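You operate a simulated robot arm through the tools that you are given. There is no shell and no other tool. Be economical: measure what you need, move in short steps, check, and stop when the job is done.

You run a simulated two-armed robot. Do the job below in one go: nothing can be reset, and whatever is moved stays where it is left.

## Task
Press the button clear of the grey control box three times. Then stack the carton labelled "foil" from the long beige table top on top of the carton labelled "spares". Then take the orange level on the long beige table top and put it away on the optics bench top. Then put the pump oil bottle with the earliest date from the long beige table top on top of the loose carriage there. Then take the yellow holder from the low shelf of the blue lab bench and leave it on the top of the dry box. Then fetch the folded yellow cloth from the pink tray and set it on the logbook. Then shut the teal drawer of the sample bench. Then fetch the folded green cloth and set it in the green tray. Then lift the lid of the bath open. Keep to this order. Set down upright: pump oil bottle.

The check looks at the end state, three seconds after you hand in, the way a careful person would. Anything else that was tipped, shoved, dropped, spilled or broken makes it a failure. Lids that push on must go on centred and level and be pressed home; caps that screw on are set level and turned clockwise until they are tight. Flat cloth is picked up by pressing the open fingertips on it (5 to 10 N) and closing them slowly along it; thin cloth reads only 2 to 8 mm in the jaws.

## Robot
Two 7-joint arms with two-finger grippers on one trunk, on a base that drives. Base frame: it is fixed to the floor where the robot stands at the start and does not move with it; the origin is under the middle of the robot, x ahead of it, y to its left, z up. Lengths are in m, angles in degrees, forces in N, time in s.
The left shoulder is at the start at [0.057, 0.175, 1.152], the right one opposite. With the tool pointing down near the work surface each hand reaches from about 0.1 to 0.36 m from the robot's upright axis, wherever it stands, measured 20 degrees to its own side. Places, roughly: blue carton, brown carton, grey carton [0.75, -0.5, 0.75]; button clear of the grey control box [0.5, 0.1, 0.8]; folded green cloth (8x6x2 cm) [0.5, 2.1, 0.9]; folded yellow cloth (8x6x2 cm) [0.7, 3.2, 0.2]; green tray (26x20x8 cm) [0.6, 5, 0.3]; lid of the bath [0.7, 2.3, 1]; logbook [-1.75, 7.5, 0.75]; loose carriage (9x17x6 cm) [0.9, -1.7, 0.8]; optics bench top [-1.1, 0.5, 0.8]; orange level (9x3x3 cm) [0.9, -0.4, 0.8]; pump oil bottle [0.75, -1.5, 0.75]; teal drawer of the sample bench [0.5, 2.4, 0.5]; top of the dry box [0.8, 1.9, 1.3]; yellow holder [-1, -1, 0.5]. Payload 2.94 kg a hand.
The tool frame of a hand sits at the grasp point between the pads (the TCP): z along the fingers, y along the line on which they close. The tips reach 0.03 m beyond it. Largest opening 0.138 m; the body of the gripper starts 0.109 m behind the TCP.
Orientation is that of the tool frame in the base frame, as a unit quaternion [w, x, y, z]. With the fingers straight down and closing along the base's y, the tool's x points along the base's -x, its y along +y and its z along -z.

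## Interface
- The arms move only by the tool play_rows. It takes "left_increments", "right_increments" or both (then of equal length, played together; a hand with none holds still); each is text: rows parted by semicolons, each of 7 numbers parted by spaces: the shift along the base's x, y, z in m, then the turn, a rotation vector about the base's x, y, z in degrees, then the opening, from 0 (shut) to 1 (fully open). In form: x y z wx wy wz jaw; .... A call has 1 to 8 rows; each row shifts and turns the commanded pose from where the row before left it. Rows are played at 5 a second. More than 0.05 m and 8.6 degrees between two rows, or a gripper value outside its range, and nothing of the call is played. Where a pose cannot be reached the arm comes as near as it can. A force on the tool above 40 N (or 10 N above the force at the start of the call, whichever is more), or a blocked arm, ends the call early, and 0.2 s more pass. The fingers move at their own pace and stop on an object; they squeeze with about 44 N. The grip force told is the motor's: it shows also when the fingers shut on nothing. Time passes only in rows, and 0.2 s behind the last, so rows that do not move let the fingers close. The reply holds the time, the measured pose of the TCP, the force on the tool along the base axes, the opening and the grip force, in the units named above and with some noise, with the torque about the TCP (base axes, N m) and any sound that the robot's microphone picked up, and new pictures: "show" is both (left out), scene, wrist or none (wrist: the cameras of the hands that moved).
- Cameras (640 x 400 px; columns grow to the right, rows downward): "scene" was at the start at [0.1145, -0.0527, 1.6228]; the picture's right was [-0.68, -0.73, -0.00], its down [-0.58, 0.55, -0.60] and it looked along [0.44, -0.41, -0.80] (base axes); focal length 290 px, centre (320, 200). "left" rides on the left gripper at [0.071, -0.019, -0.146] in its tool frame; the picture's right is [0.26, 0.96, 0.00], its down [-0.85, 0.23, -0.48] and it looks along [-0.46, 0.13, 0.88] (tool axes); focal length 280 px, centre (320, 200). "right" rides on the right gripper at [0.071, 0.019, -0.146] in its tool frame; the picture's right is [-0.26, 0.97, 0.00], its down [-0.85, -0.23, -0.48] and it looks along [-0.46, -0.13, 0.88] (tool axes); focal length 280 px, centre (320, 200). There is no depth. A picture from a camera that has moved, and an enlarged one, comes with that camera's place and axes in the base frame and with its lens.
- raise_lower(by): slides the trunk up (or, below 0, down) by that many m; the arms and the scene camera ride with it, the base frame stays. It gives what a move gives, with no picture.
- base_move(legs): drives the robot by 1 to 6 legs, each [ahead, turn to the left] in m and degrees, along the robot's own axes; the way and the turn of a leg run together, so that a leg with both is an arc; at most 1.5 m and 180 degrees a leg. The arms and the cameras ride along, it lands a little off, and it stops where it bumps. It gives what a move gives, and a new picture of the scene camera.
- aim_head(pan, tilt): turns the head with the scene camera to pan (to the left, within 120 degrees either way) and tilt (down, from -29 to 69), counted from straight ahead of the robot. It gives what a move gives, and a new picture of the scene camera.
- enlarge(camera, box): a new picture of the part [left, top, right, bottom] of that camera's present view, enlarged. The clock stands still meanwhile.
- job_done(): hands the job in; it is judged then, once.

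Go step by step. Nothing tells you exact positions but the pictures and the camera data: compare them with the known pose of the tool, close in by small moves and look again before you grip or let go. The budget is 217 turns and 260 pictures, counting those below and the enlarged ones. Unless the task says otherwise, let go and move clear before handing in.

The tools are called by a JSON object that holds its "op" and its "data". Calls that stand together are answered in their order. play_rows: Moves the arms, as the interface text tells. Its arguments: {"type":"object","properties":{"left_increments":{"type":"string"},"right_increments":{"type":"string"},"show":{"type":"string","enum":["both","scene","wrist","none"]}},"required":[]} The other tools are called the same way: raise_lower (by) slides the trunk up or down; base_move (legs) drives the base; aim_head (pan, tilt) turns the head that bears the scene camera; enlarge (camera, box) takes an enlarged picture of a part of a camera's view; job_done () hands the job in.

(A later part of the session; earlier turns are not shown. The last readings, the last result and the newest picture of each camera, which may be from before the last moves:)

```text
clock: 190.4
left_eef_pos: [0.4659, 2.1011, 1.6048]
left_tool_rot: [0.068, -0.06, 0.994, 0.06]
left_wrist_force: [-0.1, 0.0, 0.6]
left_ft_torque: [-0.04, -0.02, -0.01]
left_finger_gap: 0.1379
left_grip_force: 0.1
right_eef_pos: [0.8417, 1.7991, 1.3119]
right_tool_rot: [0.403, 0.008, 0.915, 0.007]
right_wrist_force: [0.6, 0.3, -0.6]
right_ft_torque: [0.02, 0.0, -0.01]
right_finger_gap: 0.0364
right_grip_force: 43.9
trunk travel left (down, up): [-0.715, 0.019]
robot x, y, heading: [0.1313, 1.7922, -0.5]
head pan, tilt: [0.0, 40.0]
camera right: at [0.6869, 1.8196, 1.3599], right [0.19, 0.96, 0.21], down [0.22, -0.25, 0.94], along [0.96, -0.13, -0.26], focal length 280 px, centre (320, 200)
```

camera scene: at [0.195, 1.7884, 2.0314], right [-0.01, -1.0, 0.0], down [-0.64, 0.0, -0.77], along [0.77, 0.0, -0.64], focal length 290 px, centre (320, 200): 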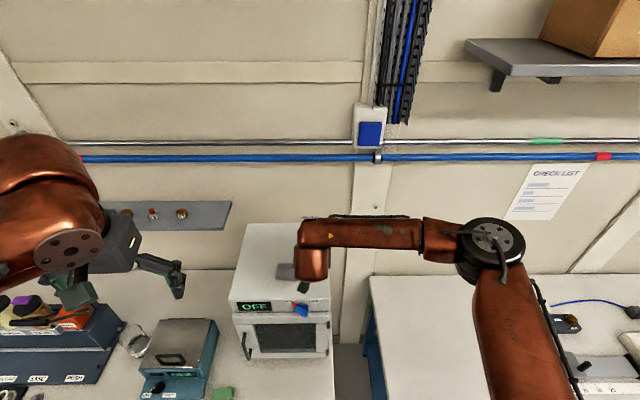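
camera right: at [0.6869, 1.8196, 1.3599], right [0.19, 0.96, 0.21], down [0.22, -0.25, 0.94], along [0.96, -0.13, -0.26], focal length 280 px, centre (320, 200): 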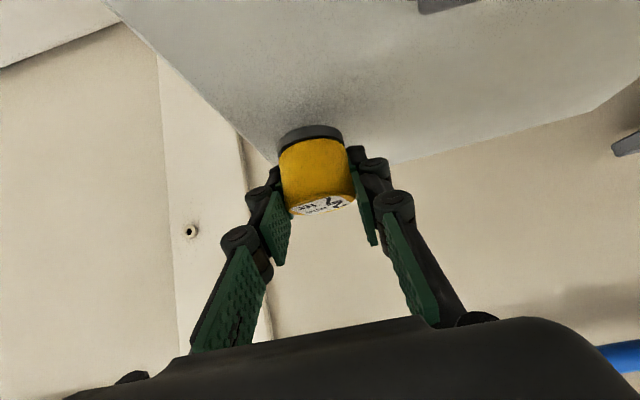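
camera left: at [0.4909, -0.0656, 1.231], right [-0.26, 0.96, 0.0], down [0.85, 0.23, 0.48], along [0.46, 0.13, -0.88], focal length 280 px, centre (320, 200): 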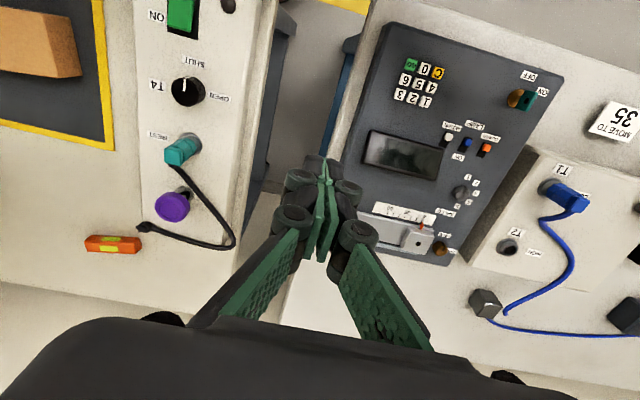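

{"op": "play_rows", "data": {"right_increments": "0 0.006 -0.003 0 0 0 0.15;0 0 -0.003 0 0 0 0.15;0 0 -0.003 0 0 0 0.15;0 0 -0.002 0 0 0 0.15;0 0 -0.002 0 0 0 0.15;0 0 0 0 0 0 0.15", "show": "wrist"}}

```text
clock: 191.8
left_eef_pos: [0.4657, 2.1021, 1.6043]
left_tool_rot: [0.068, -0.061, 0.994, 0.06]
left_wrist_force: [-0.2, 0.4, -0.1]
left_ft_torque: [0.0, 0.01, 0.0]
left_finger_gap: 0.1381
left_grip_force: 0.1
right_eef_pos: [0.843, 1.8051, 1.2994]
right_tool_rot: [0.402, 0.008, 0.915, 0.008]
right_wrist_force: [-0.8, 0.1, 0.1]
right_ft_torque: [0.01, 0.02, 0.02]
right_finger_gap: 0.0366
right_grip_force: 44.2
trunk travel left (down, up): [-0.715, 0.019]
robot x, y, heading: [0.1309, 1.7901, -0.4]
head pan, tilt: [0.0, 40.0]
camera right: at [0.6872, 1.8247, 1.3481], right [0.19, 0.96, 0.21], down [0.22, -0.25, 0.94], along [0.96, -0.13, -0.26], focal length 280 px, centre (320, 200)
```

right: 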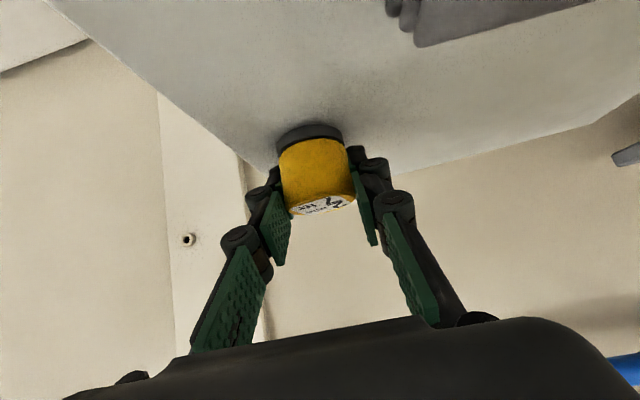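

{"op": "play_rows", "data": {"right_increments": "0 0 -0.003 0 0 0 0.15;0 0 -0.003 0 0 0 0.15;0 0 -0.003 0 0 0 0.15;0 0 -0.002 0 0 0 0.15;0 0 -0.002 0 0 0 0.15;0 0 0 0 0 0 0.15", "show": "none"}}

```text
clock: 193.1
left_eef_pos: [0.4656, 2.1019, 1.6037]
left_tool_rot: [0.068, -0.06, 0.994, 0.061]
left_wrist_force: [0.5, 0.2, -0.8]
left_ft_torque: [0.01, 0.02, 0.02]
left_finger_gap: 0.1378
left_grip_force: 0.1
right_eef_pos: [0.8466, 1.8081, 1.2941]
right_tool_rot: [0.408, 0.009, 0.913, 0.01]
right_wrist_force: [-5.6, -0.6, 12.2]
right_ft_torque: [-0.24, 0.28, -0.11]
right_finger_gap: 0.0368
right_grip_force: 44.0
trunk travel left (down, up): [-0.715, 0.019]
robot x, y, heading: [0.1322, 1.7875, -0.3]
head pan, tilt: [0.0, 40.0]
stopped in row 6 (right hand): the force on the tool passed its limit at 41 N (the readings are from after the stop); the commanded pose is now the measured one
```

It has touched down. I'll open slightly and withdraw back along the tool axis.

{"op": "play_rows", "data": {"right_increments": "0 0 0.001 0 0 0 0.2;0 0 0 0 0 0 0.35;0 0 0 0 0 0 0.45;0 0 0 0 0 0 0.5;-0.02 0 0.02 0 0 0 0.5;-0.03 0 0.03 0 0 0 0.5;-0.03 0 0.03 0 0 0 0.5;-0.03 0 0.03 0 0 0 0.5", "show": "wrist"}}

```text
clock: 194.8
left_eef_pos: [0.4639, 2.1019, 1.6049]
left_tool_rot: [0.069, -0.06, 0.994, 0.06]
left_wrist_force: [0.1, 0.0, -0.3]
left_ft_torque: [-0.04, -0.04, 0.0]
left_finger_gap: 0.138
left_grip_force: 0.2
right_eef_pos: [0.7331, 1.8087, 1.4043]
right_tool_rot: [0.407, 0.009, 0.913, 0.009]
right_wrist_force: [-1.0, 0.2, 0.3]
right_ft_torque: [-0.01, 0.02, 0.02]
right_finger_gap: 0.0691
right_grip_force: 0.0
trunk travel left (down, up): [-0.715, 0.019]
robot x, y, heading: [0.126, 1.789, -0.4]
head pan, tilt: [0.0, 40.0]
camera right: at [0.5769, 1.8283, 1.4504], right [0.18, 0.96, 0.22], down [0.21, -0.25, 0.94], along [0.96, -0.13, -0.25], focal length 280 px, centre (320, 200)
```

right: 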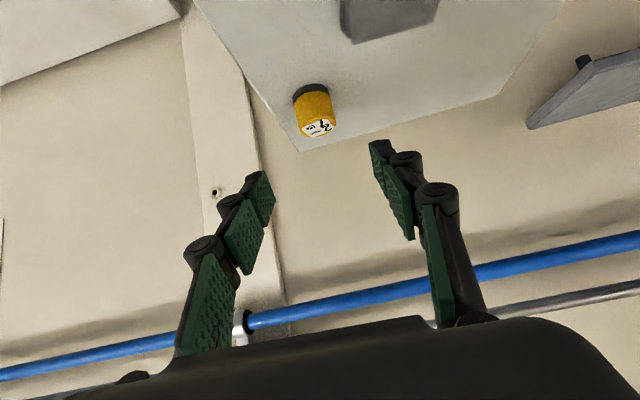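

The yellow holder stands upright on the dry box. Next is the yellow cloth in the pink tray near [0.7, 3.2, 0.2]; I'll retract, untilt the hand, back off and look that way.

{"op": "play_rows", "data": {"right_increments": "-0.03 0 0.03 0 0 0 0.5;-0.04 0 0.01 0 8 0 0.5;-0.04 0 0 0 8 0 0.7;-0.04 0 0 0 8 0 1;-0.04 0 0 0 8 0 1;-0.04 0 0 0 8 0 1;-0.02 0 0 0 8 0 1", "show": "none"}}

{"op": "base_move", "data": {"legs": [[-0.2, 0], [0, 50]]}}

{"op": "aim_head", "data": {"pan": 0, "tilt": 35}}

```text
clock: 196.4
left_eef_pos: [0.4657, 2.1019, 1.6037]
left_tool_rot: [0.068, -0.061, 0.994, 0.06]
left_wrist_force: [1.0, 0.3, 0.0]
left_ft_torque: [0.02, 0.01, 0.02]
left_finger_gap: 0.1381
left_grip_force: 0.1
right_eef_pos: [0.484, 1.8075, 1.4434]
right_tool_rot: [-0.003, 0.012, 1.0, 0.004]
right_wrist_force: [-0.1, 0.3, -0.4]
right_ft_torque: [0.01, 0.03, -0.01]
right_finger_gap: 0.1378
right_grip_force: 0.0
trunk travel left (down, up): [-0.715, 0.019]
robot x, y, heading: [0.1272, 1.7862, -0.4]
head pan, tilt: [0.0, 40.0]
```

```text
clock: 200.2
left_eef_pos: [-0.0804, 2.2499, 1.6039]
left_tool_rot: [0.038, -0.461, 0.883, 0.082]
left_wrist_force: [-0.4, -0.4, 1.0]
left_ft_torque: [0.0, 0.01, 0.02]
left_finger_gap: 0.138
left_grip_force: 0.0
right_eef_pos: [0.1512, 2.0676, 1.4431]
right_tool_rot: [-0.003, -0.398, 0.917, 0.004]
right_wrist_force: [0.1, 0.3, -0.2]
right_ft_torque: [-0.03, 0.0, 0.02]
right_finger_gap: 0.1379
right_grip_force: 0.1
trunk travel left (down, up): [-0.715, 0.019]
robot x, y, heading: [-0.0679, 1.7952, 48.0]
head pan, tilt: [0.0, 40.0]
camera scene: at [-0.0268, 1.8383, 2.0314], right [0.74, -0.67, 0.0], down [-0.43, -0.48, -0.77], along [0.51, 0.57, -0.64], focal length 290 px, centre (320, 200)
```

scene: 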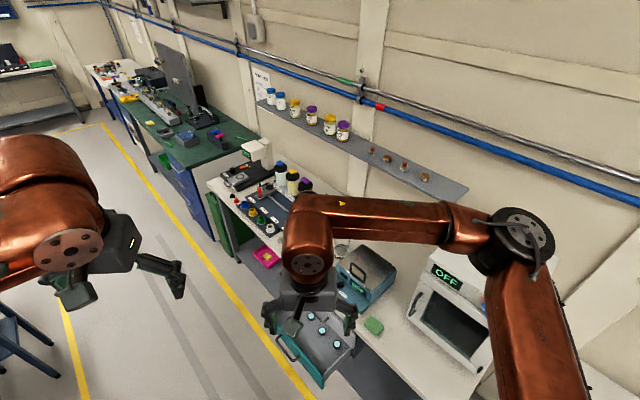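

```text
clock: 200.9
left_eef_pos: [-0.0801, 2.2499, 1.6048]
left_tool_rot: [0.038, -0.462, 0.882, 0.081]
left_wrist_force: [0.6, -0.2, 0.2]
left_ft_torque: [-0.01, 0.04, -0.02]
left_finger_gap: 0.138
left_grip_force: 0.1
right_eef_pos: [0.1513, 2.068, 1.4432]
right_tool_rot: [-0.002, -0.398, 0.917, 0.002]
right_wrist_force: [0.7, 0.0, -0.5]
right_ft_torque: [-0.02, 0.01, 0.01]
right_finger_gap: 0.138
right_grip_force: 0.1
trunk travel left (down, up): [-0.715, 0.019]
robot x, y, heading: [-0.0726, 1.7905, 48.2]
head pan, tilt: [0.0, 35.0]
camera scene: at [-0.0253, 1.8407, 2.0389], right [0.74, -0.67, 0.0], down [-0.38, -0.43, -0.82], along [0.55, 0.61, -0.57], focal length 290 px, centre (320, 200)
```

scene: 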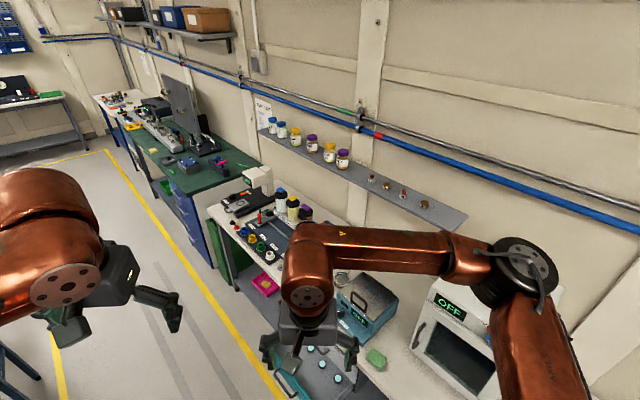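

The pink tray is on the sample bench's low shelf at about [0.65, 3.23, 0.2]. I'll drive along the aisle to face it.

{"op": "base_move", "data": {"legs": [[0, 42], [1.38, 0], [0, -90]]}}

{"op": "aim_head", "data": {"pan": 0, "tilt": 60}}

```text
clock: 213.8
left_eef_pos: [0.2204, 3.5668, 1.6041]
left_tool_rot: [0.066, -0.089, 0.992, 0.062]
left_wrist_force: [-0.2, -0.3, -0.5]
left_ft_torque: [0.01, -0.01, -0.01]
left_finger_gap: 0.1382
left_grip_force: 0.0
right_eef_pos: [0.258, 3.2765, 1.4438]
right_tool_rot: [-0.001, -0.019, 1.0, 0.003]
right_wrist_force: [0.7, -0.4, 0.6]
right_ft_torque: [0.0, -0.01, -0.03]
right_finger_gap: 0.138
right_grip_force: 0.0
trunk travel left (down, up): [-0.715, 0.019]
robot x, y, heading: [-0.0911, 3.236, 3.4]
head pan, tilt: [0.0, 35.0]
camera scene: at [-0.0267, 3.2388, 2.039], right [0.05, -1.0, 0.0], down [-0.57, -0.03, -0.82], along [0.82, 0.04, -0.57], focal length 290 px, centre (320, 200)
```

scene: 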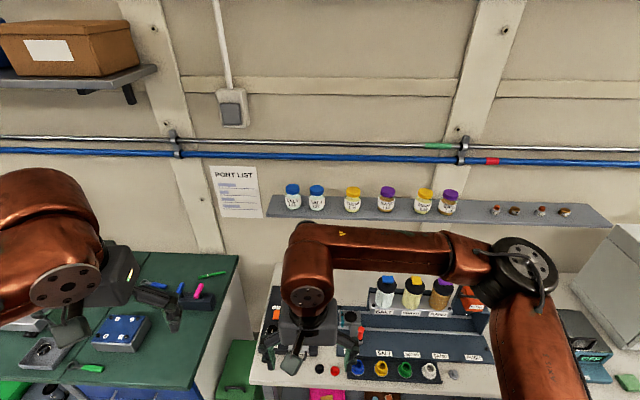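

```text
clock: 214.7
left_eef_pos: [0.2217, 3.5666, 1.6053]
left_tool_rot: [0.066, -0.089, 0.992, 0.062]
left_wrist_force: [-0.3, 0.6, 0.0]
left_ft_torque: [0.02, 0.0, -0.02]
left_finger_gap: 0.138
left_grip_force: 0.0
right_eef_pos: [0.2573, 3.276, 1.4426]
right_tool_rot: [0.0, -0.019, 1.0, 0.004]
right_wrist_force: [0.3, 0.1, -0.7]
right_ft_torque: [0.0, 0.0, 0.03]
right_finger_gap: 0.1381
right_grip_force: 0.1
trunk travel left (down, up): [-0.715, 0.019]
robot x, y, heading: [-0.0938, 3.2362, 3.1]
head pan, tilt: [0.0, 60.0]
camera scene: at [-0.048, 3.2372, 2.0047], right [0.05, -1.0, 0.0], down [-0.86, -0.05, -0.5], along [0.5, 0.03, -0.87], focal length 290 px, centre (320, 200)
```

scene: 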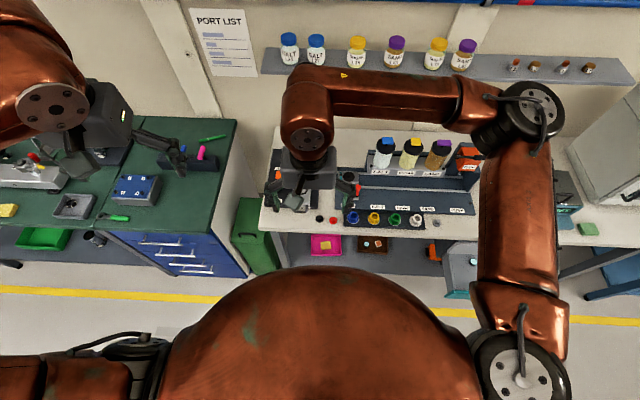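

The cloth in the pink tray is at about [0.644, 3.243, 0.22]. I'll shift the robot 0.1 m left, move the left hand outward, and lower the trunk.

{"op": "base_move", "data": {"legs": [[0, 87], [0.1, 0], [0, -90]]}}

{"op": "play_rows", "data": {"left_increments": "0 0.04 0 0 0 0 0.5;0 0.04 0 0 0 0 0.5;0 0.04 0 0 0 0 0.5", "show": "none"}}

{"op": "raise_lower", "data": {"by": -0.6}}

{"op": "aim_head", "data": {"pan": 0, "tilt": 50}}

```text
clock: 223.2
left_eef_pos: [0.2491, 3.6453, 1.6039]
left_tool_rot: [0.068, -0.056, 0.994, 0.059]
left_wrist_force: [-0.4, -0.8, 0.2]
left_ft_torque: [-0.01, 0.01, -0.01]
left_finger_gap: 0.1379
left_grip_force: 0.1
right_eef_pos: [0.2652, 3.352, 1.4427]
right_tool_rot: [0.0, 0.017, 1.0, 0.004]
right_wrist_force: [-0.4, -0.5, -0.2]
right_ft_torque: [0.01, -0.02, -0.01]
right_finger_gap: 0.1379
right_grip_force: 0.0
trunk travel left (down, up): [-0.715, 0.019]
robot x, y, heading: [-0.0932, 3.3361, -0.6]
head pan, tilt: [0.0, 60.0]
camera scene: at [-0.0432, 3.3347, 2.0047], right [-0.01, -1.0, 0.0], down [-0.87, 0.01, -0.5], along [0.5, -0.01, -0.87], focal length 290 px, centre (320, 200)
```

scene: 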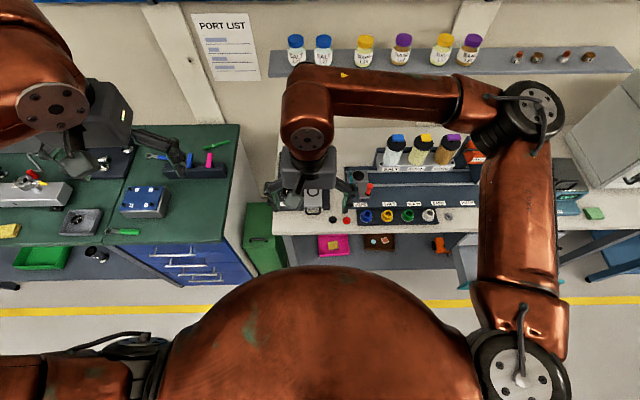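

```text
clock: 224.0
left_eef_pos: [0.2463, 3.7668, 1.6021]
left_tool_rot: [0.068, -0.055, 0.995, 0.058]
left_wrist_force: [-0.5, 0.4, 0.7]
left_ft_torque: [-0.06, 0.02, -0.02]
left_finger_gap: 0.0688
left_grip_force: 0.1
right_eef_pos: [0.2642, 3.3517, 1.4434]
right_tool_rot: [0.0, 0.017, 1.0, 0.004]
right_wrist_force: [-0.5, -0.3, 0.7]
right_ft_torque: [0.0, -0.04, 0.0]
right_finger_gap: 0.1381
right_grip_force: 0.0
trunk travel left (down, up): [-0.715, 0.019]
robot x, y, heading: [-0.0876, 3.3357, -0.7]
head pan, tilt: [0.0, 60.0]
```

```text
refused: -0.6 is not a number from -0.4 to 0.4
```

```text
clock: 224.7
left_eef_pos: [0.2452, 3.7657, 1.6032]
left_tool_rot: [0.069, -0.057, 0.994, 0.059]
left_wrist_force: [-0.9, -0.2, 0.1]
left_ft_torque: [0.0, 0.0, -0.01]
left_finger_gap: 0.0689
left_grip_force: 0.0
right_eef_pos: [0.2639, 3.3521, 1.4424]
right_tool_rot: [0.0, 0.016, 1.0, 0.004]
right_wrist_force: [-0.4, -1.0, 0.2]
right_ft_torque: [0.03, -0.01, -0.05]
right_finger_gap: 0.1379
right_grip_force: 0.0
trunk travel left (down, up): [-0.715, 0.019]
robot x, y, heading: [-0.0914, 3.3359, -0.6]
head pan, tilt: [0.0, 50.0]
camera scene: at [-0.0327, 3.3345, 2.0172], right [-0.01, -1.0, 0.0], down [-0.77, 0.01, -0.64], along [0.64, -0.01, -0.77], focal length 290 px, centre (320, 200)
```

scene: 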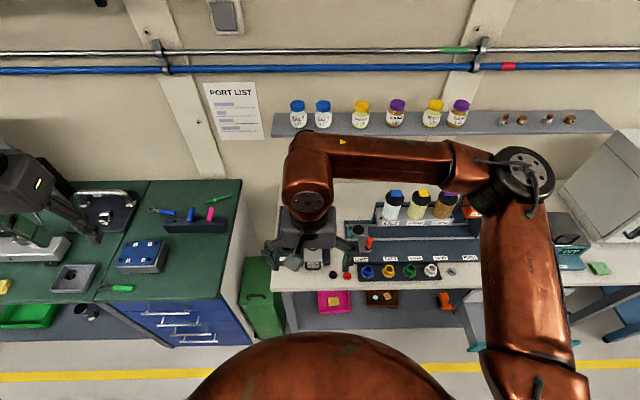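

I'll lower in two slides and bring the right hand in front of the shelf.

{"op": "raise_lower", "data": {"by": -0.4}}

{"op": "raise_lower", "data": {"by": -0.2}}

{"op": "play_rows", "data": {"right_increments": "0 -0.015 -0.03 0 -7 0 1;0 -0.02 -0.04 0 -7 0 1;0 -0.02 -0.04 0 -7 0 1;0 -0.02 -0.04 0 -7 0 1;0 -0.02 -0.04 0 -7 0 1;0 -0.015 -0.04 0 -7 0 1;0 0 -0.04 0 0 0 1;0 0 -0.03 0 0 0 1", "show": "both"}}

```text
clock: 228.5
left_eef_pos: [0.2482, 3.7649, 1.2045]
left_tool_rot: [0.07, -0.057, 0.994, 0.058]
left_wrist_force: [-0.7, -0.4, -0.5]
left_ft_torque: [0.0, -0.02, 0.02]
left_finger_gap: 0.0692
left_grip_force: 0.1
right_eef_pos: [0.2642, 3.351, 1.0435]
right_tool_rot: [0.0, 0.016, 1.0, 0.005]
right_wrist_force: [0.5, 0.0, 0.9]
right_ft_torque: [0.0, -0.02, 0.0]
right_finger_gap: 0.1379
right_grip_force: 0.1
trunk travel left (down, up): [-0.315, 0.419]
robot x, y, heading: [-0.0914, 3.3354, -0.7]
head pan, tilt: [0.0, 50.0]
```

```text
clock: 230.7
left_eef_pos: [0.248, 3.7663, 1.0047]
left_tool_rot: [0.07, -0.057, 0.994, 0.06]
left_wrist_force: [-0.9, -0.3, 0.3]
left_ft_torque: [0.0, -0.02, -0.01]
left_finger_gap: 0.0692
left_grip_force: 0.1
right_eef_pos: [0.2642, 3.3517, 0.8436]
right_tool_rot: [0.0, 0.017, 1.0, 0.004]
right_wrist_force: [-0.1, 0.0, 0.3]
right_ft_torque: [0.03, -0.05, 0.0]
right_finger_gap: 0.1378
right_grip_force: 0.1
trunk travel left (down, up): [-0.115, 0.619]
robot x, y, heading: [-0.0912, 3.3369, -0.7]
head pan, tilt: [0.0, 50.0]
```

```text
clock: 231.3
left_eef_pos: [0.2481, 3.7648, 1.0032]
left_tool_rot: [0.068, -0.057, 0.994, 0.059]
left_wrist_force: [0.7, -0.3, 0.1]
left_ft_torque: [-0.01, 0.02, 0.04]
left_finger_gap: 0.0688
left_grip_force: 0.1
right_eef_pos: [0.2658, 3.3245, 0.7886]
right_tool_rot: [0.104, 0.025, 0.994, 0.007]
right_wrist_force: [14.7, -5.4, 2.2]
right_ft_torque: [0.77, 2.23, 0.34]
right_finger_gap: 0.1383
right_grip_force: 0.0
trunk travel left (down, up): [-0.115, 0.619]
robot x, y, heading: [-0.0901, 3.3369, -0.8]
head pan, tilt: [0.0, 50.0]
stopped in row 2 (right hand): the force on the tool passed its limit at 166 N (the readings are from after the stop); the commanded pose is now the measured one
camera scene: at [0.2177, 3.3309, 1.4015], right [-0.01, -1.0, 0.0], down [-0.77, 0.01, -0.64], along [0.64, -0.01, -0.77], focal length 290 px, centre (320, 200)
camera right: at [0.167, 3.3451, 0.9189], right [0.3, 0.95, 0.07], down [0.72, -0.28, 0.64], along [0.63, -0.14, -0.77], focal length 280 px, centre (320, 200)
```

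scene: 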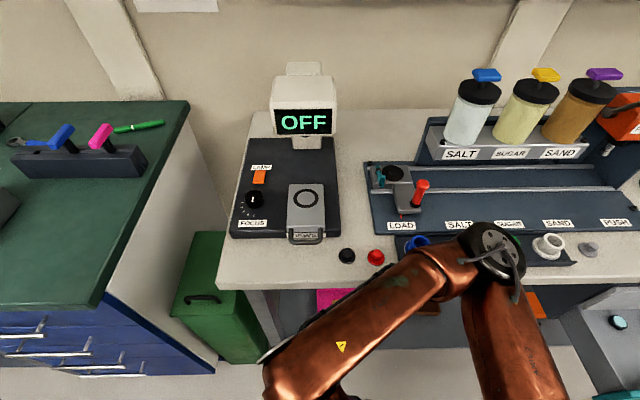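
right: 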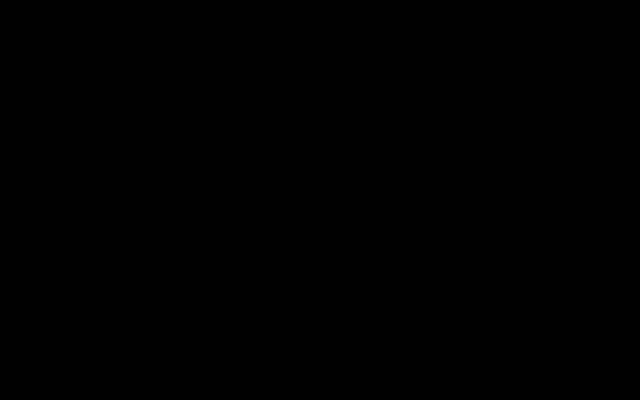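

The right hand bumped the robot's own torso; nothing else is involved. I'll back the base away from the bench for room, then extend the hand forward before tilting.

{"op": "base_move", "data": {"legs": [[-0.15, 0]]}}

{"op": "play_rows", "data": {"right_increments": "0.03 0 0 0 0 0 1;0.04 0 0 0 0 0 1;0.04 0 0 0 0 0 1;0.04 0 0 0 0 0 1;0.04 0 0 0 0 0 1", "show": "both"}}

```text
clock: 232.2
left_eef_pos: [0.2155, 3.7653, 1.0055]
left_tool_rot: [0.071, -0.056, 0.994, 0.058]
left_wrist_force: [-0.7, -0.1, -0.9]
left_ft_torque: [0.0, -0.09, 0.01]
left_finger_gap: 0.0691
left_grip_force: 0.1
right_eef_pos: [0.2404, 3.3232, 0.7914]
right_tool_rot: [0.111, 0.035, 0.993, 0.006]
right_wrist_force: [49.2, -12.7, 1.4]
right_ft_torque: [1.78, 6.94, 0.49]
right_finger_gap: 0.1379
right_grip_force: 0.1
trunk travel left (down, up): [-0.115, 0.619]
robot x, y, heading: [-0.1167, 3.3354, -1.3]
head pan, tilt: [0.0, 50.0]
stopped in leg 1: the force on the tool passed its limit at 58 N (the readings are from after the stop); the commanded pose is now the measured one
camera scene: at [0.1901, 3.3311, 1.4014], right [-0.02, -1.0, 0.0], down [-0.77, 0.01, -0.64], along [0.64, -0.01, -0.77], focal length 290 px, centre (320, 200)
```

scene: 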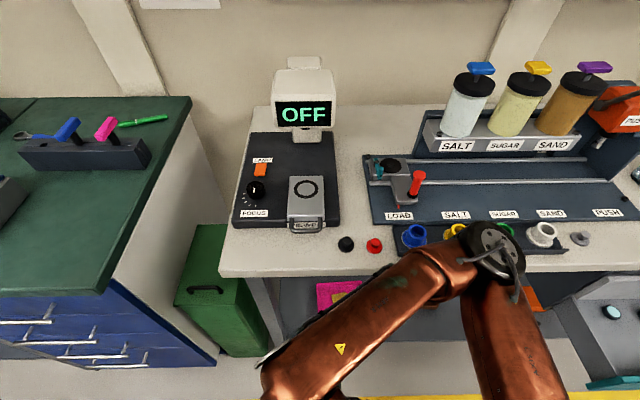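

```text
clock: 233.4
left_eef_pos: [0.22, 3.7647, 1.005]
left_tool_rot: [0.069, -0.054, 0.994, 0.059]
left_wrist_force: [-0.5, 0.1, 0.5]
left_ft_torque: [-0.01, 0.03, 0.0]
left_finger_gap: 0.069
left_grip_force: 0.0
right_eef_pos: [0.4304, 3.3255, 0.7912]
right_tool_rot: [0.106, 0.031, 0.994, 0.006]
right_wrist_force: [-0.1, 0.5, 0.0]
right_ft_torque: [0.03, -0.01, -0.03]
right_finger_gap: 0.1379
right_grip_force: 0.1
trunk travel left (down, up): [-0.115, 0.619]
robot x, y, heading: [-0.1147, 3.3324, -0.6]
head pan, tilt: [0.0, 50.0]
camera scene: at [0.1909, 3.3308, 1.4014], right [-0.02, -1.0, 0.0], down [-0.77, 0.01, -0.64], along [0.64, -0.01, -0.77], focal length 290 px, centre (320, 200)
camera right: at [0.3309, 3.3475, 0.9198], right [0.31, 0.95, 0.07], down [0.71, -0.29, 0.64], along [0.63, -0.15, -0.76], focal length 280 px, centre (320, 200)
```

scene: 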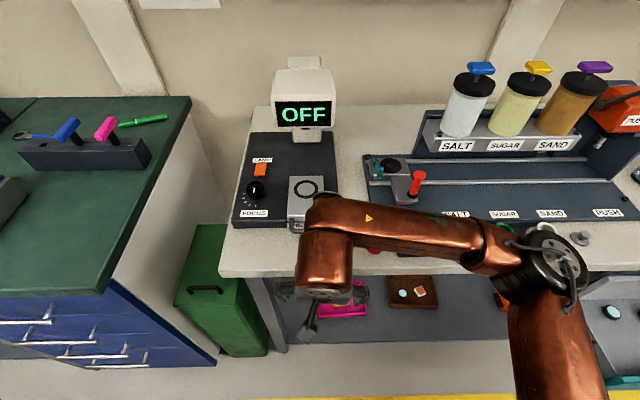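
right: 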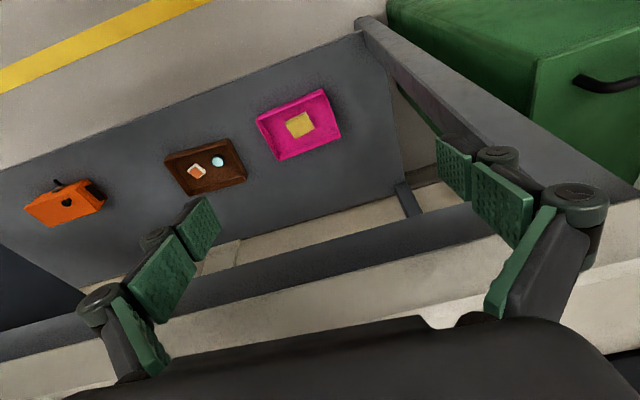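

Free again, and the wrist view places the cloth at [0.643, 3.243]. I'll back the base 0.15 m more for room, then lower and tilt the hand.

{"op": "base_move", "data": {"legs": [[-0.15, 0.6]]}}

{"op": "play_rows", "data": {"right_increments": "0.01 -0.012 -0.03 0 -5 0 1;0.01 -0.012 -0.04 0 -5 0 1;0.01 -0.012 -0.04 0 -5 0 1;0.01 -0.012 -0.04 0 -5 0 1;0.01 -0.012 -0.04 0 -5 0 1;0.01 -0.012 -0.04 0 -5 0 1;0.01 -0.01 -0.04 0 -5 0 1;0.01 0 -0.04 0 0 0 1", "show": "both"}}

```text
clock: 234.7
left_eef_pos: [0.0625, 3.769, 1.0061]
left_tool_rot: [0.07, -0.06, 0.994, 0.058]
left_wrist_force: [-1.1, 0.7, -0.1]
left_ft_torque: [-0.01, -0.09, 0.02]
left_finger_gap: 0.0692
left_grip_force: 0.3
right_eef_pos: [0.2769, 3.331, 0.7933]
right_tool_rot: [0.109, 0.027, 0.994, 0.007]
right_wrist_force: [0.6, -0.3, 0.2]
right_ft_torque: [0.01, -0.1, -0.04]
right_finger_gap: 0.1378
right_grip_force: 0.0
trunk travel left (down, up): [-0.115, 0.619]
robot x, y, heading: [-0.2635, 3.337, -0.5]
head pan, tilt: [0.0, 50.0]
camera scene: at [0.041, 3.3351, 1.4012], right [-0.01, -1.0, 0.0], down [-0.77, 0.01, -0.64], along [0.64, -0.01, -0.77], focal length 290 px, centre (320, 200)
```

scene: 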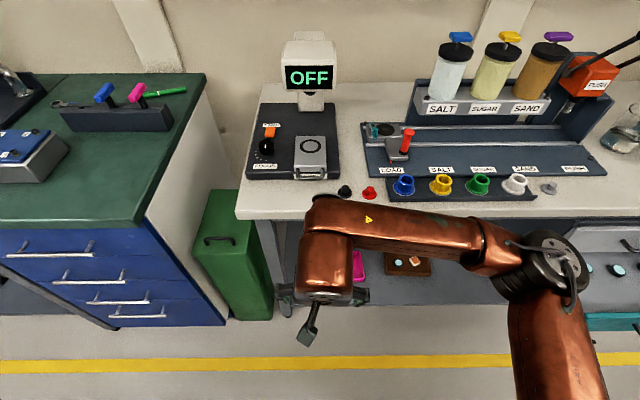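

```text
clock: 236.5
left_eef_pos: [0.0622, 3.7695, 1.0066]
left_tool_rot: [0.071, -0.06, 0.994, 0.058]
left_wrist_force: [0.3, 0.0, 0.1]
left_ft_torque: [0.06, -0.01, 0.0]
left_finger_gap: 0.069
left_grip_force: 0.0
right_eef_pos: [0.3582, 3.2506, 0.4816]
right_tool_rot: [0.402, 0.022, 0.915, 0.015]
right_wrist_force: [-0.1, -0.1, 0.6]
right_ft_torque: [0.0, 0.01, -0.02]
right_finger_gap: 0.1378
right_grip_force: 0.1
trunk travel left (down, up): [-0.115, 0.619]
robot x, y, heading: [-0.265, 3.3397, -0.6]
head pan, tilt: [0.0, 50.0]
camera scene: at [0.0414, 3.3353, 1.4014], right [-0.01, -1.0, 0.0], down [-0.77, 0.01, -0.64], along [0.64, -0.01, -0.77], focal length 290 px, centre (320, 200)
camera right: at [0.2022, 3.2711, 0.5302], right [0.2, 0.95, 0.24], down [0.21, -0.28, 0.94], along [0.96, -0.14, -0.26], focal length 280 px, centre (320, 200)
```

scene: 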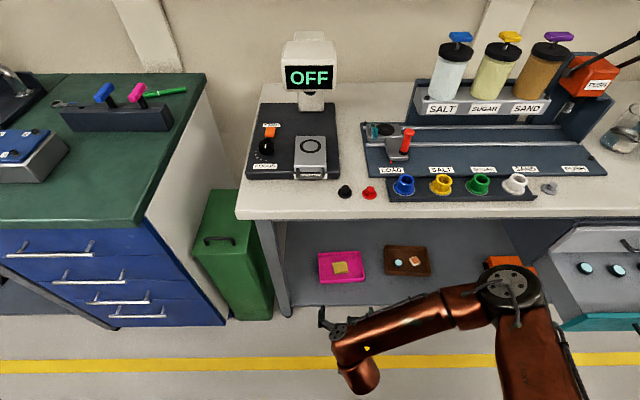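
right: 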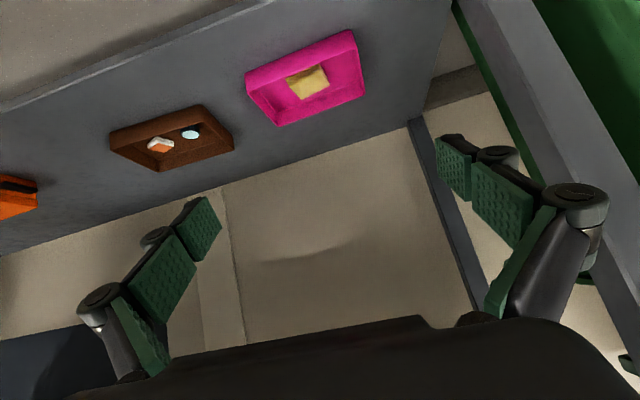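

Good: hand pitched 47°, with the cloth at about [0.65, 3.238, 0.19]. I'll advance to a stand-off along the tool axis.

{"op": "play_rows", "data": {"right_increments": "0.03 -0.002 -0.032 0 0 0 0.8;0.03 -0.002 -0.032 0 0 0 0.8;0.03 -0.002 -0.032 0 0 0 0.8;0.03 -0.002 -0.032 0 0 0 0.8;0.03 -0.002 -0.032 0 0 0 0.8;0.02 -0.002 -0.025 0 0 0 0.8;0 0 0 0 0 0 0.8", "show": "wrist"}}

```text
clock: 238.1
left_eef_pos: [0.0607, 3.7689, 1.006]
left_tool_rot: [0.07, -0.059, 0.994, 0.058]
left_wrist_force: [0.1, -0.8, 0.4]
left_ft_torque: [-0.02, 0.01, -0.04]
left_finger_gap: 0.0691
left_grip_force: 0.0
right_eef_pos: [0.5262, 3.2374, 0.2998]
right_tool_rot: [0.403, 0.022, 0.915, 0.015]
right_wrist_force: [-0.3, -0.4, 0.2]
right_ft_torque: [0.0, 0.03, 0.01]
right_finger_gap: 0.1104
right_grip_force: 0.0
trunk travel left (down, up): [-0.115, 0.619]
robot x, y, heading: [-0.2656, 3.3371, -0.6]
head pan, tilt: [0.0, 50.0]
camera right: at [0.3716, 3.2595, 0.3477], right [0.2, 0.95, 0.24], down [0.21, -0.28, 0.94], along [0.95, -0.14, -0.26], focal length 280 px, centre (320, 200)
```

right: 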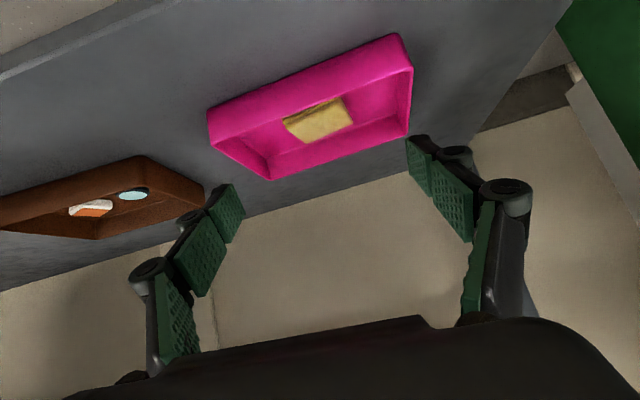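

The cloth is centred between the fingers (its top is near z 0.185). I'll advance most of the way and look again.

{"op": "play_rows", "data": {"right_increments": "0.03 0 -0.028 0 0 0 0.8;0.03 0 -0.028 0 0 0 0.8;0.02 0 -0.02 0 0 0 0.8;0 0 0 0 0 0 0.8", "show": "both"}}

```text
clock: 239.1
left_eef_pos: [0.0629, 3.7692, 1.0065]
left_tool_rot: [0.071, -0.06, 0.994, 0.059]
left_wrist_force: [0.6, 0.4, 0.4]
left_ft_torque: [0.03, -0.02, -0.01]
left_finger_gap: 0.0689
left_grip_force: 0.1
right_eef_pos: [0.5679, 3.2323, 0.2541]
right_tool_rot: [0.403, 0.023, 0.915, 0.015]
right_wrist_force: [-0.1, -0.1, 0.4]
right_ft_torque: [0.04, -0.01, 0.04]
right_finger_gap: 0.1103
right_grip_force: 0.0
right hand out of reach, approached as far as the arm can: row 2, 3
trunk travel left (down, up): [-0.115, 0.619]
robot x, y, heading: [-0.2687, 3.3394, -0.4]
head pan, tilt: [0.0, 50.0]
camera scene: at [0.0411, 3.3341, 1.4015], right [-0.01, -1.0, 0.0], down [-0.77, 0.01, -0.64], along [0.64, 0.0, -0.77], focal length 290 px, centre (320, 200)
camera right: at [0.412, 3.2543, 0.3032], right [0.21, 0.95, 0.24], down [0.21, -0.28, 0.94], along [0.95, -0.14, -0.26], focal length 280 px, centre (320, 200)
```

scene: 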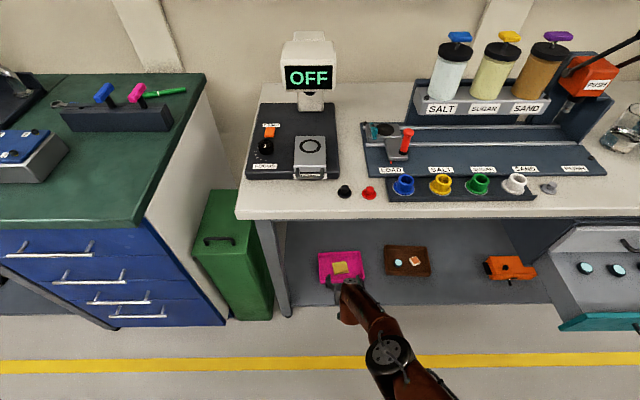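
right: 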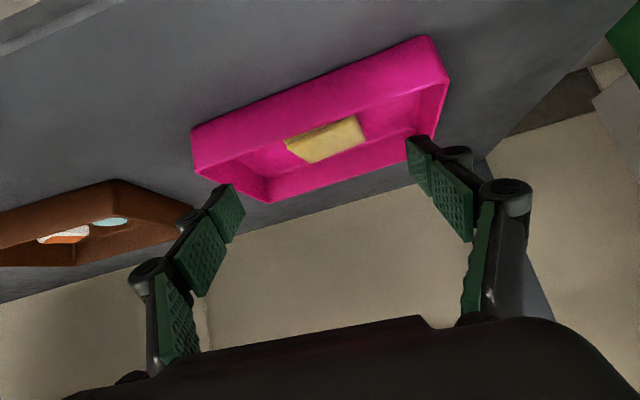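

It's at the arm's limit. I'll retract, lower the trunk 0.1 m and drive 0.1 m closer for more reach.

{"op": "play_rows", "data": {"right_increments": "-0.03 0 0.035 0 0 0 0.8;-0.03 0 0.035 0 0 0 0.8;-0.02 0 0.036 0 0 0 0.8;0 0 0 0 0 0 0.8", "show": "none"}}

{"op": "raise_lower", "data": {"by": -0.1}}

{"op": "base_move", "data": {"legs": [[0.1, 0.5]]}}

{"op": "play_rows", "data": {"right_increments": "0 0.003 -0.003 0 0 0 0.8;0 0.003 0 0 0 0 0.8", "show": "wrist"}}

```text
clock: 240.1
left_eef_pos: [0.0623, 3.7686, 1.0063]
left_tool_rot: [0.071, -0.06, 0.994, 0.058]
left_wrist_force: [1.2, -0.2, -0.4]
left_ft_torque: [-0.02, 0.03, -0.02]
left_finger_gap: 0.0689
left_grip_force: 0.1
right_eef_pos: [0.5537, 3.2669, 0.3126]
right_tool_rot: [0.403, 0.024, 0.915, 0.014]
right_wrist_force: [0.2, -0.3, -0.3]
right_ft_torque: [0.01, -0.02, 0.03]
right_finger_gap: 0.1105
right_grip_force: 0.0
right hand out of reach, approached as far as the arm can: row 1, 2
trunk travel left (down, up): [-0.115, 0.619]
robot x, y, heading: [-0.2675, 3.3387, -0.2]
head pan, tilt: [0.0, 50.0]
```

```text
clock: 241.5
left_eef_pos: [0.0602, 3.7695, 0.9075]
left_tool_rot: [0.072, -0.06, 0.994, 0.059]
left_wrist_force: [-1.0, -0.2, 0.0]
left_ft_torque: [0.0, -0.01, 0.01]
left_finger_gap: 0.0688
left_grip_force: 0.1
right_eef_pos: [0.5527, 3.269, 0.2149]
right_tool_rot: [0.404, 0.023, 0.915, 0.015]
right_wrist_force: [-1.1, 0.2, 1.0]
right_ft_torque: [0.01, 0.02, 0.01]
right_finger_gap: 0.1106
right_grip_force: 0.1
trunk travel left (down, up): [-0.015, 0.719]
robot x, y, heading: [-0.271, 3.3379, -0.6]
head pan, tilt: [0.0, 50.0]
```

```text
clock: 242.6
left_eef_pos: [0.1704, 3.7691, 0.9047]
left_tool_rot: [0.066, -0.052, 0.995, 0.059]
left_wrist_force: [-0.2, -0.9, 0.5]
left_ft_torque: [0.02, -0.01, 0.0]
left_finger_gap: 0.0693
left_grip_force: 0.0
right_eef_pos: [0.6576, 3.2747, 0.2128]
right_tool_rot: [0.402, 0.019, 0.915, 0.017]
right_wrist_force: [-0.2, 0.7, 0.6]
right_ft_torque: [0.0, 0.03, 0.0]
right_finger_gap: 0.1103
right_grip_force: 0.0
trunk travel left (down, up): [-0.015, 0.719]
robot x, y, heading: [-0.164, 3.3346, 0.0]
head pan, tilt: [0.0, 50.0]
camera scene: at [0.2912, 3.3381, 1.2717], right [0.0, -1.0, 0.0], down [-0.79, 0.0, -0.62], along [0.62, 0.0, -0.79], focal length 290 px, centre (320, 200)
```

scene: 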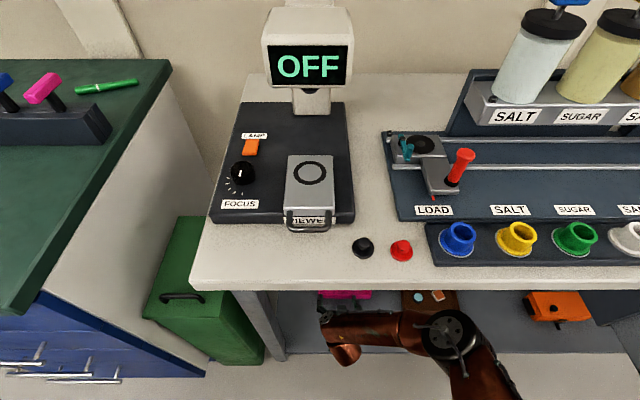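

```text
clock: 243.2
left_eef_pos: [0.1413, 3.7687, 0.9099]
left_tool_rot: [0.08, -0.05, 0.994, 0.058]
left_wrist_force: [0.7, 0.6, -0.1]
left_ft_torque: [-0.03, 0.11, -0.01]
left_finger_gap: 0.0691
left_grip_force: 0.0
right_eef_pos: [0.6512, 3.2817, 0.2314]
right_tool_rot: [0.417, 0.018, 0.909, 0.018]
right_wrist_force: [0.3, -0.8, -2.2]
right_ft_torque: [0.02, -0.12, -0.02]
right_finger_gap: 0.1102
right_grip_force: 0.0
trunk travel left (down, up): [-0.015, 0.719]
robot x, y, heading: [-0.1613, 3.3375, 0.1]
head pan, tilt: [0.0, 50.0]
camera right: at [0.4947, 3.3015, 0.2747], right [0.19, 0.95, 0.24], down [0.19, -0.28, 0.94], along [0.96, -0.13, -0.23], focal length 280 px, centre (320, 200)
```

right: 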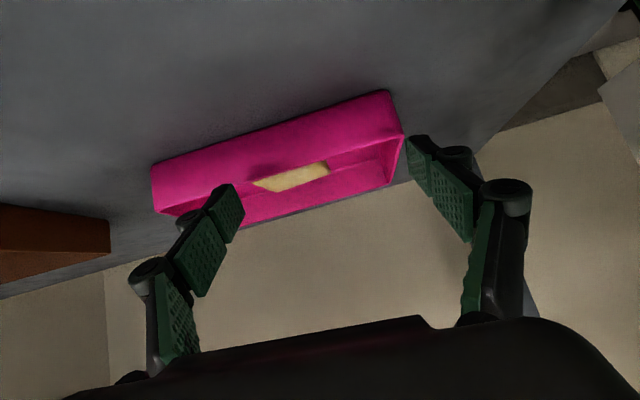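

The tray got pushed back roughly 8 cm when the base advanced, so I'll need to drag it back. First I lift the fingers clear of it and step the base a little closer.

{"op": "play_rows", "data": {"right_increments": "-0.01 -0.01 0.02 0 0 0 0.8;0 -0.01 0.03 0 0 0 0.8;0 -0.01 0.03 0 0 0 0.8;0 -0.006 0 0 0 0 0.8", "show": "wrist"}}

{"op": "enlarge", "data": {"camera": "scene", "box": [270, 270, 470, 370]}}

```text
clock: 244.2
left_eef_pos: [0.1419, 3.7693, 0.9114]
left_tool_rot: [0.081, -0.052, 0.994, 0.057]
left_wrist_force: [-0.4, -0.8, -0.1]
left_ft_torque: [-0.02, 0.02, -0.01]
left_finger_gap: 0.0689
left_grip_force: 0.0
right_eef_pos: [0.6415, 3.2448, 0.3106]
right_tool_rot: [0.416, 0.02, 0.909, 0.017]
right_wrist_force: [0.7, 1.1, 0.5]
right_ft_torque: [0.01, 0.0, -0.03]
right_finger_gap: 0.1104
right_grip_force: 0.0
trunk travel left (down, up): [-0.015, 0.719]
robot x, y, heading: [-0.1624, 3.3384, 0.0]
head pan, tilt: [0.0, 50.0]
camera right: at [0.4852, 3.2652, 0.3552], right [0.19, 0.95, 0.24], down [0.19, -0.28, 0.94], along [0.96, -0.13, -0.23], focal length 280 px, centre (320, 200)
```

right: 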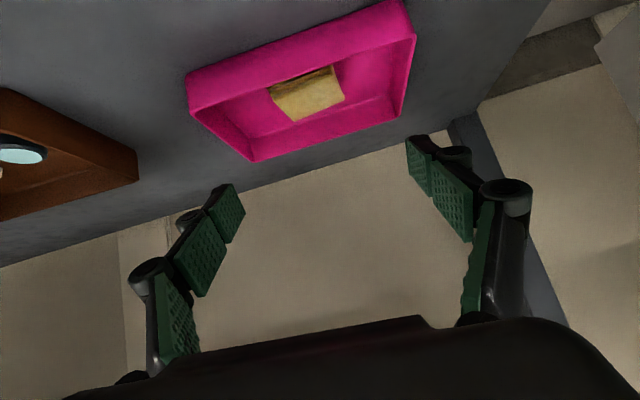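

```text
3.20 times, centred on (370, 320) of scene
camera zoom: at [0.2522, 3.3378, 1.28], right [0.0, -1.0, 0.0], down [-0.77, 0.0, -0.64], along [0.64, 0.0, -0.77], focal length 928 px, centre (160, -184)
```

zoom: 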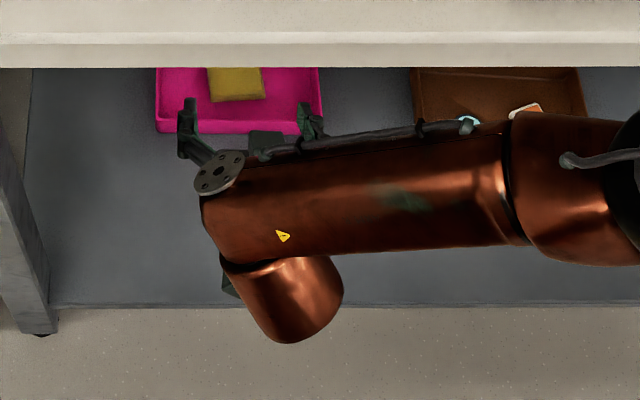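

The tray's front wall is now at x≈0.68 (it was 0.586), still square, with the cloth at about [0.733, 3.246]. I'll step the base 6 cm closer and lower the open fingers into the tray on both sides of the cloth, behind the front wall.

{"op": "base_move", "data": {"legs": [[0.06, 0]]}}

{"op": "play_rows", "data": {"right_increments": "0 0 -0.02 0 0 0 0.8;0 0 -0.02 0 0 0 0.8;0 0 -0.015 0 0 0 0.8;0 0 0 0 0 0 0.8", "show": "both"}}

```text
clock: 245.2
left_eef_pos: [0.2336, 3.7578, 0.9072]
left_tool_rot: [0.08, -0.009, 0.996, 0.047]
left_wrist_force: [-0.7, -1.2, 0.4]
left_ft_torque: [0.04, -0.03, 0.0]
left_finger_gap: 0.0689
left_grip_force: 0.2
right_eef_pos: [0.708, 3.2449, 0.3089]
right_tool_rot: [0.414, 0.02, 0.91, 0.019]
right_wrist_force: [-1.0, -0.8, 0.4]
right_ft_torque: [0.01, 0.02, -0.04]
right_finger_gap: 0.1106
right_grip_force: 0.1
trunk travel left (down, up): [-0.015, 0.719]
robot x, y, heading: [-0.0997, 3.3425, 0.0]
head pan, tilt: [0.0, 50.0]
camera scene: at [0.372, 3.338, 1.2673], right [0.0, -1.0, 0.0], down [-0.8, 0.0, -0.61], along [0.61, 0.0, -0.8], focal length 290 px, centre (320, 200)
```

scene: 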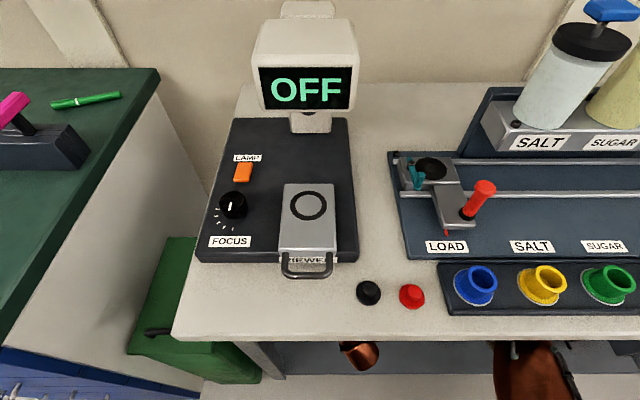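

```text
clock: 245.9
left_eef_pos: [0.2365, 3.7096, 0.8972]
left_tool_rot: [0.119, 0.109, 0.987, 0.018]
left_wrist_force: [-0.9, -1.2, -0.4]
left_ft_torque: [0.19, -0.16, 0.07]
left_finger_gap: 0.0692
left_grip_force: 0.0
right_eef_pos: [0.6572, 3.2561, 0.2949]
right_tool_rot: [0.438, 0.011, 0.898, 0.019]
right_wrist_force: [1.4, 0.4, 0.7]
right_ft_torque: [0.04, 0.1, -0.01]
right_finger_gap: 0.1101
right_grip_force: 0.1
trunk travel left (down, up): [-0.015, 0.719]
robot x, y, heading: [-0.1043, 3.3332, -0.1]
head pan, tilt: [0.0, 50.0]
stopped in row 3 (right hand): the arm was blocked; the commanded pose is now the measured one
camera scene: at [0.416, 3.3256, 1.2484], right [0.0, -1.0, -0.01], down [-0.82, 0.01, -0.58], along [0.58, 0.0, -0.82], focal length 290 px, centre (320, 200)
camera right: at [0.499, 3.2735, 0.3307], right [0.17, 0.95, 0.25], down [0.15, -0.27, 0.95], along [0.97, -0.12, -0.19], focal length 280 px, centre (320, 200)
```

scene: 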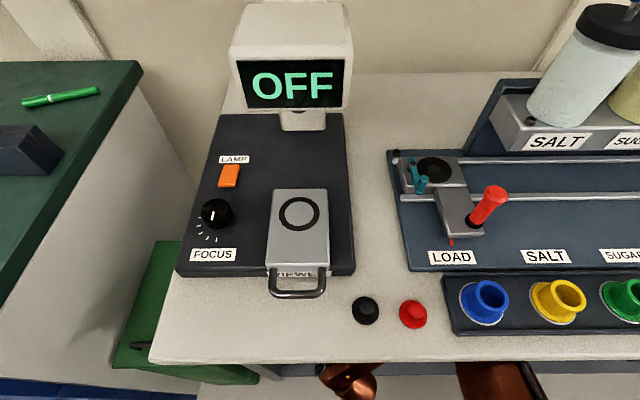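
right: 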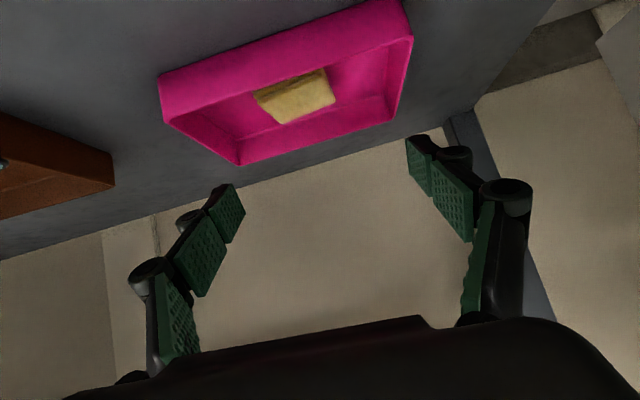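

Something (torso or arm) is pressing near the bench edge, so I back off 10 cm, raise the trunk a bit to lean less, and check everything is free.

{"op": "base_move", "data": {"legs": [[-0.1, 0]]}}

{"op": "raise_lower", "data": {"by": 0.12}}

{"op": "aim_head", "data": {"pan": 0, "tilt": 60}}

```text
clock: 246.7
left_eef_pos: [0.2238, 3.6746, 0.9648]
left_tool_rot: [0.334, 0.167, 0.927, 0.043]
left_wrist_force: [0.2, 2.7, -1.2]
left_ft_torque: [-0.23, -0.18, -0.21]
left_finger_gap: 0.0689
left_grip_force: 0.1
right_eef_pos: [0.5617, 3.241, 0.3214]
right_tool_rot: [0.434, 0.022, 0.9, 0.032]
right_wrist_force: [0.6, -1.1, -0.7]
right_ft_torque: [-0.05, 0.1, -0.01]
right_finger_gap: 0.1104
right_grip_force: 0.1
trunk travel left (down, up): [-0.015, 0.719]
robot x, y, heading: [-0.1185, 3.338, -2.5]
head pan, tilt: [0.0, 50.0]
stopped in leg 1: the robot was blocked; the commanded pose is now the measured one
camera scene: at [0.4415, 3.3025, 1.2386], right [-0.04, -1.0, -0.01], down [-0.83, 0.04, -0.55], along [0.55, -0.02, -0.84], focal length 290 px, centre (320, 200)
```

scene: 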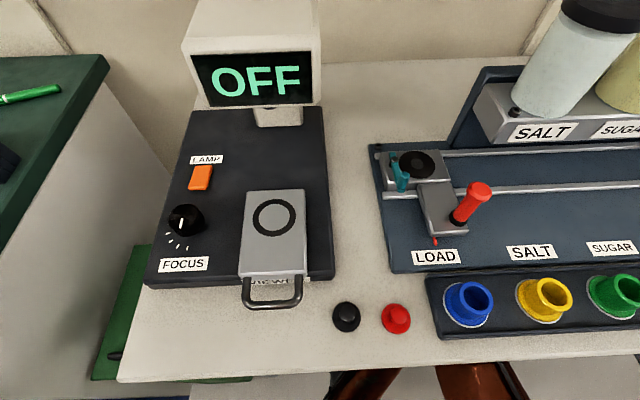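

```text
clock: 247.0
left_eef_pos: [0.2118, 3.6516, 1.0041]
left_tool_rot: [0.429, 0.196, 0.882, 0.023]
left_wrist_force: [1.3, -0.2, -1.5]
left_ft_torque: [-0.08, -0.06, -0.06]
left_finger_gap: 0.0689
left_grip_force: 0.1
right_eef_pos: [0.5124, 3.2508, 0.3448]
right_tool_rot: [0.424, 0.013, 0.904, 0.053]
right_wrist_force: [0.1, 1.1, -1.0]
right_ft_torque: [-0.11, 0.0, -0.14]
right_finger_gap: 0.1103
right_grip_force: 0.1
trunk travel left (down, up): [-0.015, 0.719]
robot x, y, heading: [-0.1239, 3.338, -5.1]
head pan, tilt: [0.0, 50.0]
stopped: the arm was blocked; the commanded pose is now the measured one
```

```text
clock: 247.7
left_eef_pos: [0.2, 3.6513, 1.0027]
left_tool_rot: [0.423, 0.19, 0.886, 0.024]
left_wrist_force: [-0.7, 0.7, 0.3]
left_ft_torque: [0.02, 0.0, -0.01]
left_finger_gap: 0.0688
left_grip_force: 0.0
right_eef_pos: [0.5113, 3.2566, 0.3486]
right_tool_rot: [0.427, 0.011, 0.902, 0.059]
right_wrist_force: [-0.1, 1.1, 0.1]
right_ft_torque: [-0.01, 0.0, -0.02]
right_finger_gap: 0.1104
right_grip_force: 0.1
trunk travel left (down, up): [-0.015, 0.719]
robot x, y, heading: [-0.1274, 3.3276, -3.6]
head pan, tilt: [0.0, 60.0]
camera scene: at [0.4419, 3.2822, 1.2232], right [-0.06, -1.0, -0.01], down [-0.92, 0.06, -0.38], along [0.38, -0.02, -0.93], focal length 290 px, centre (320, 200)
```

scene: 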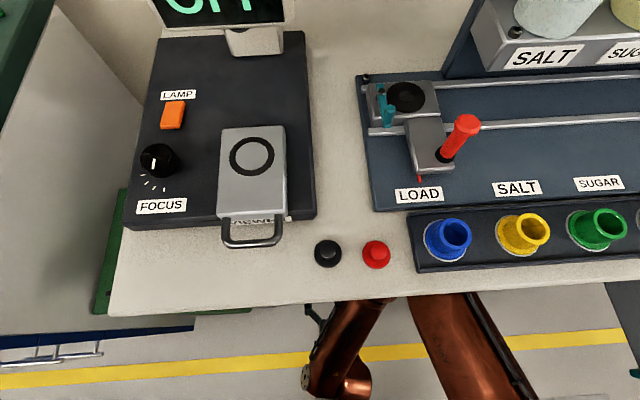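

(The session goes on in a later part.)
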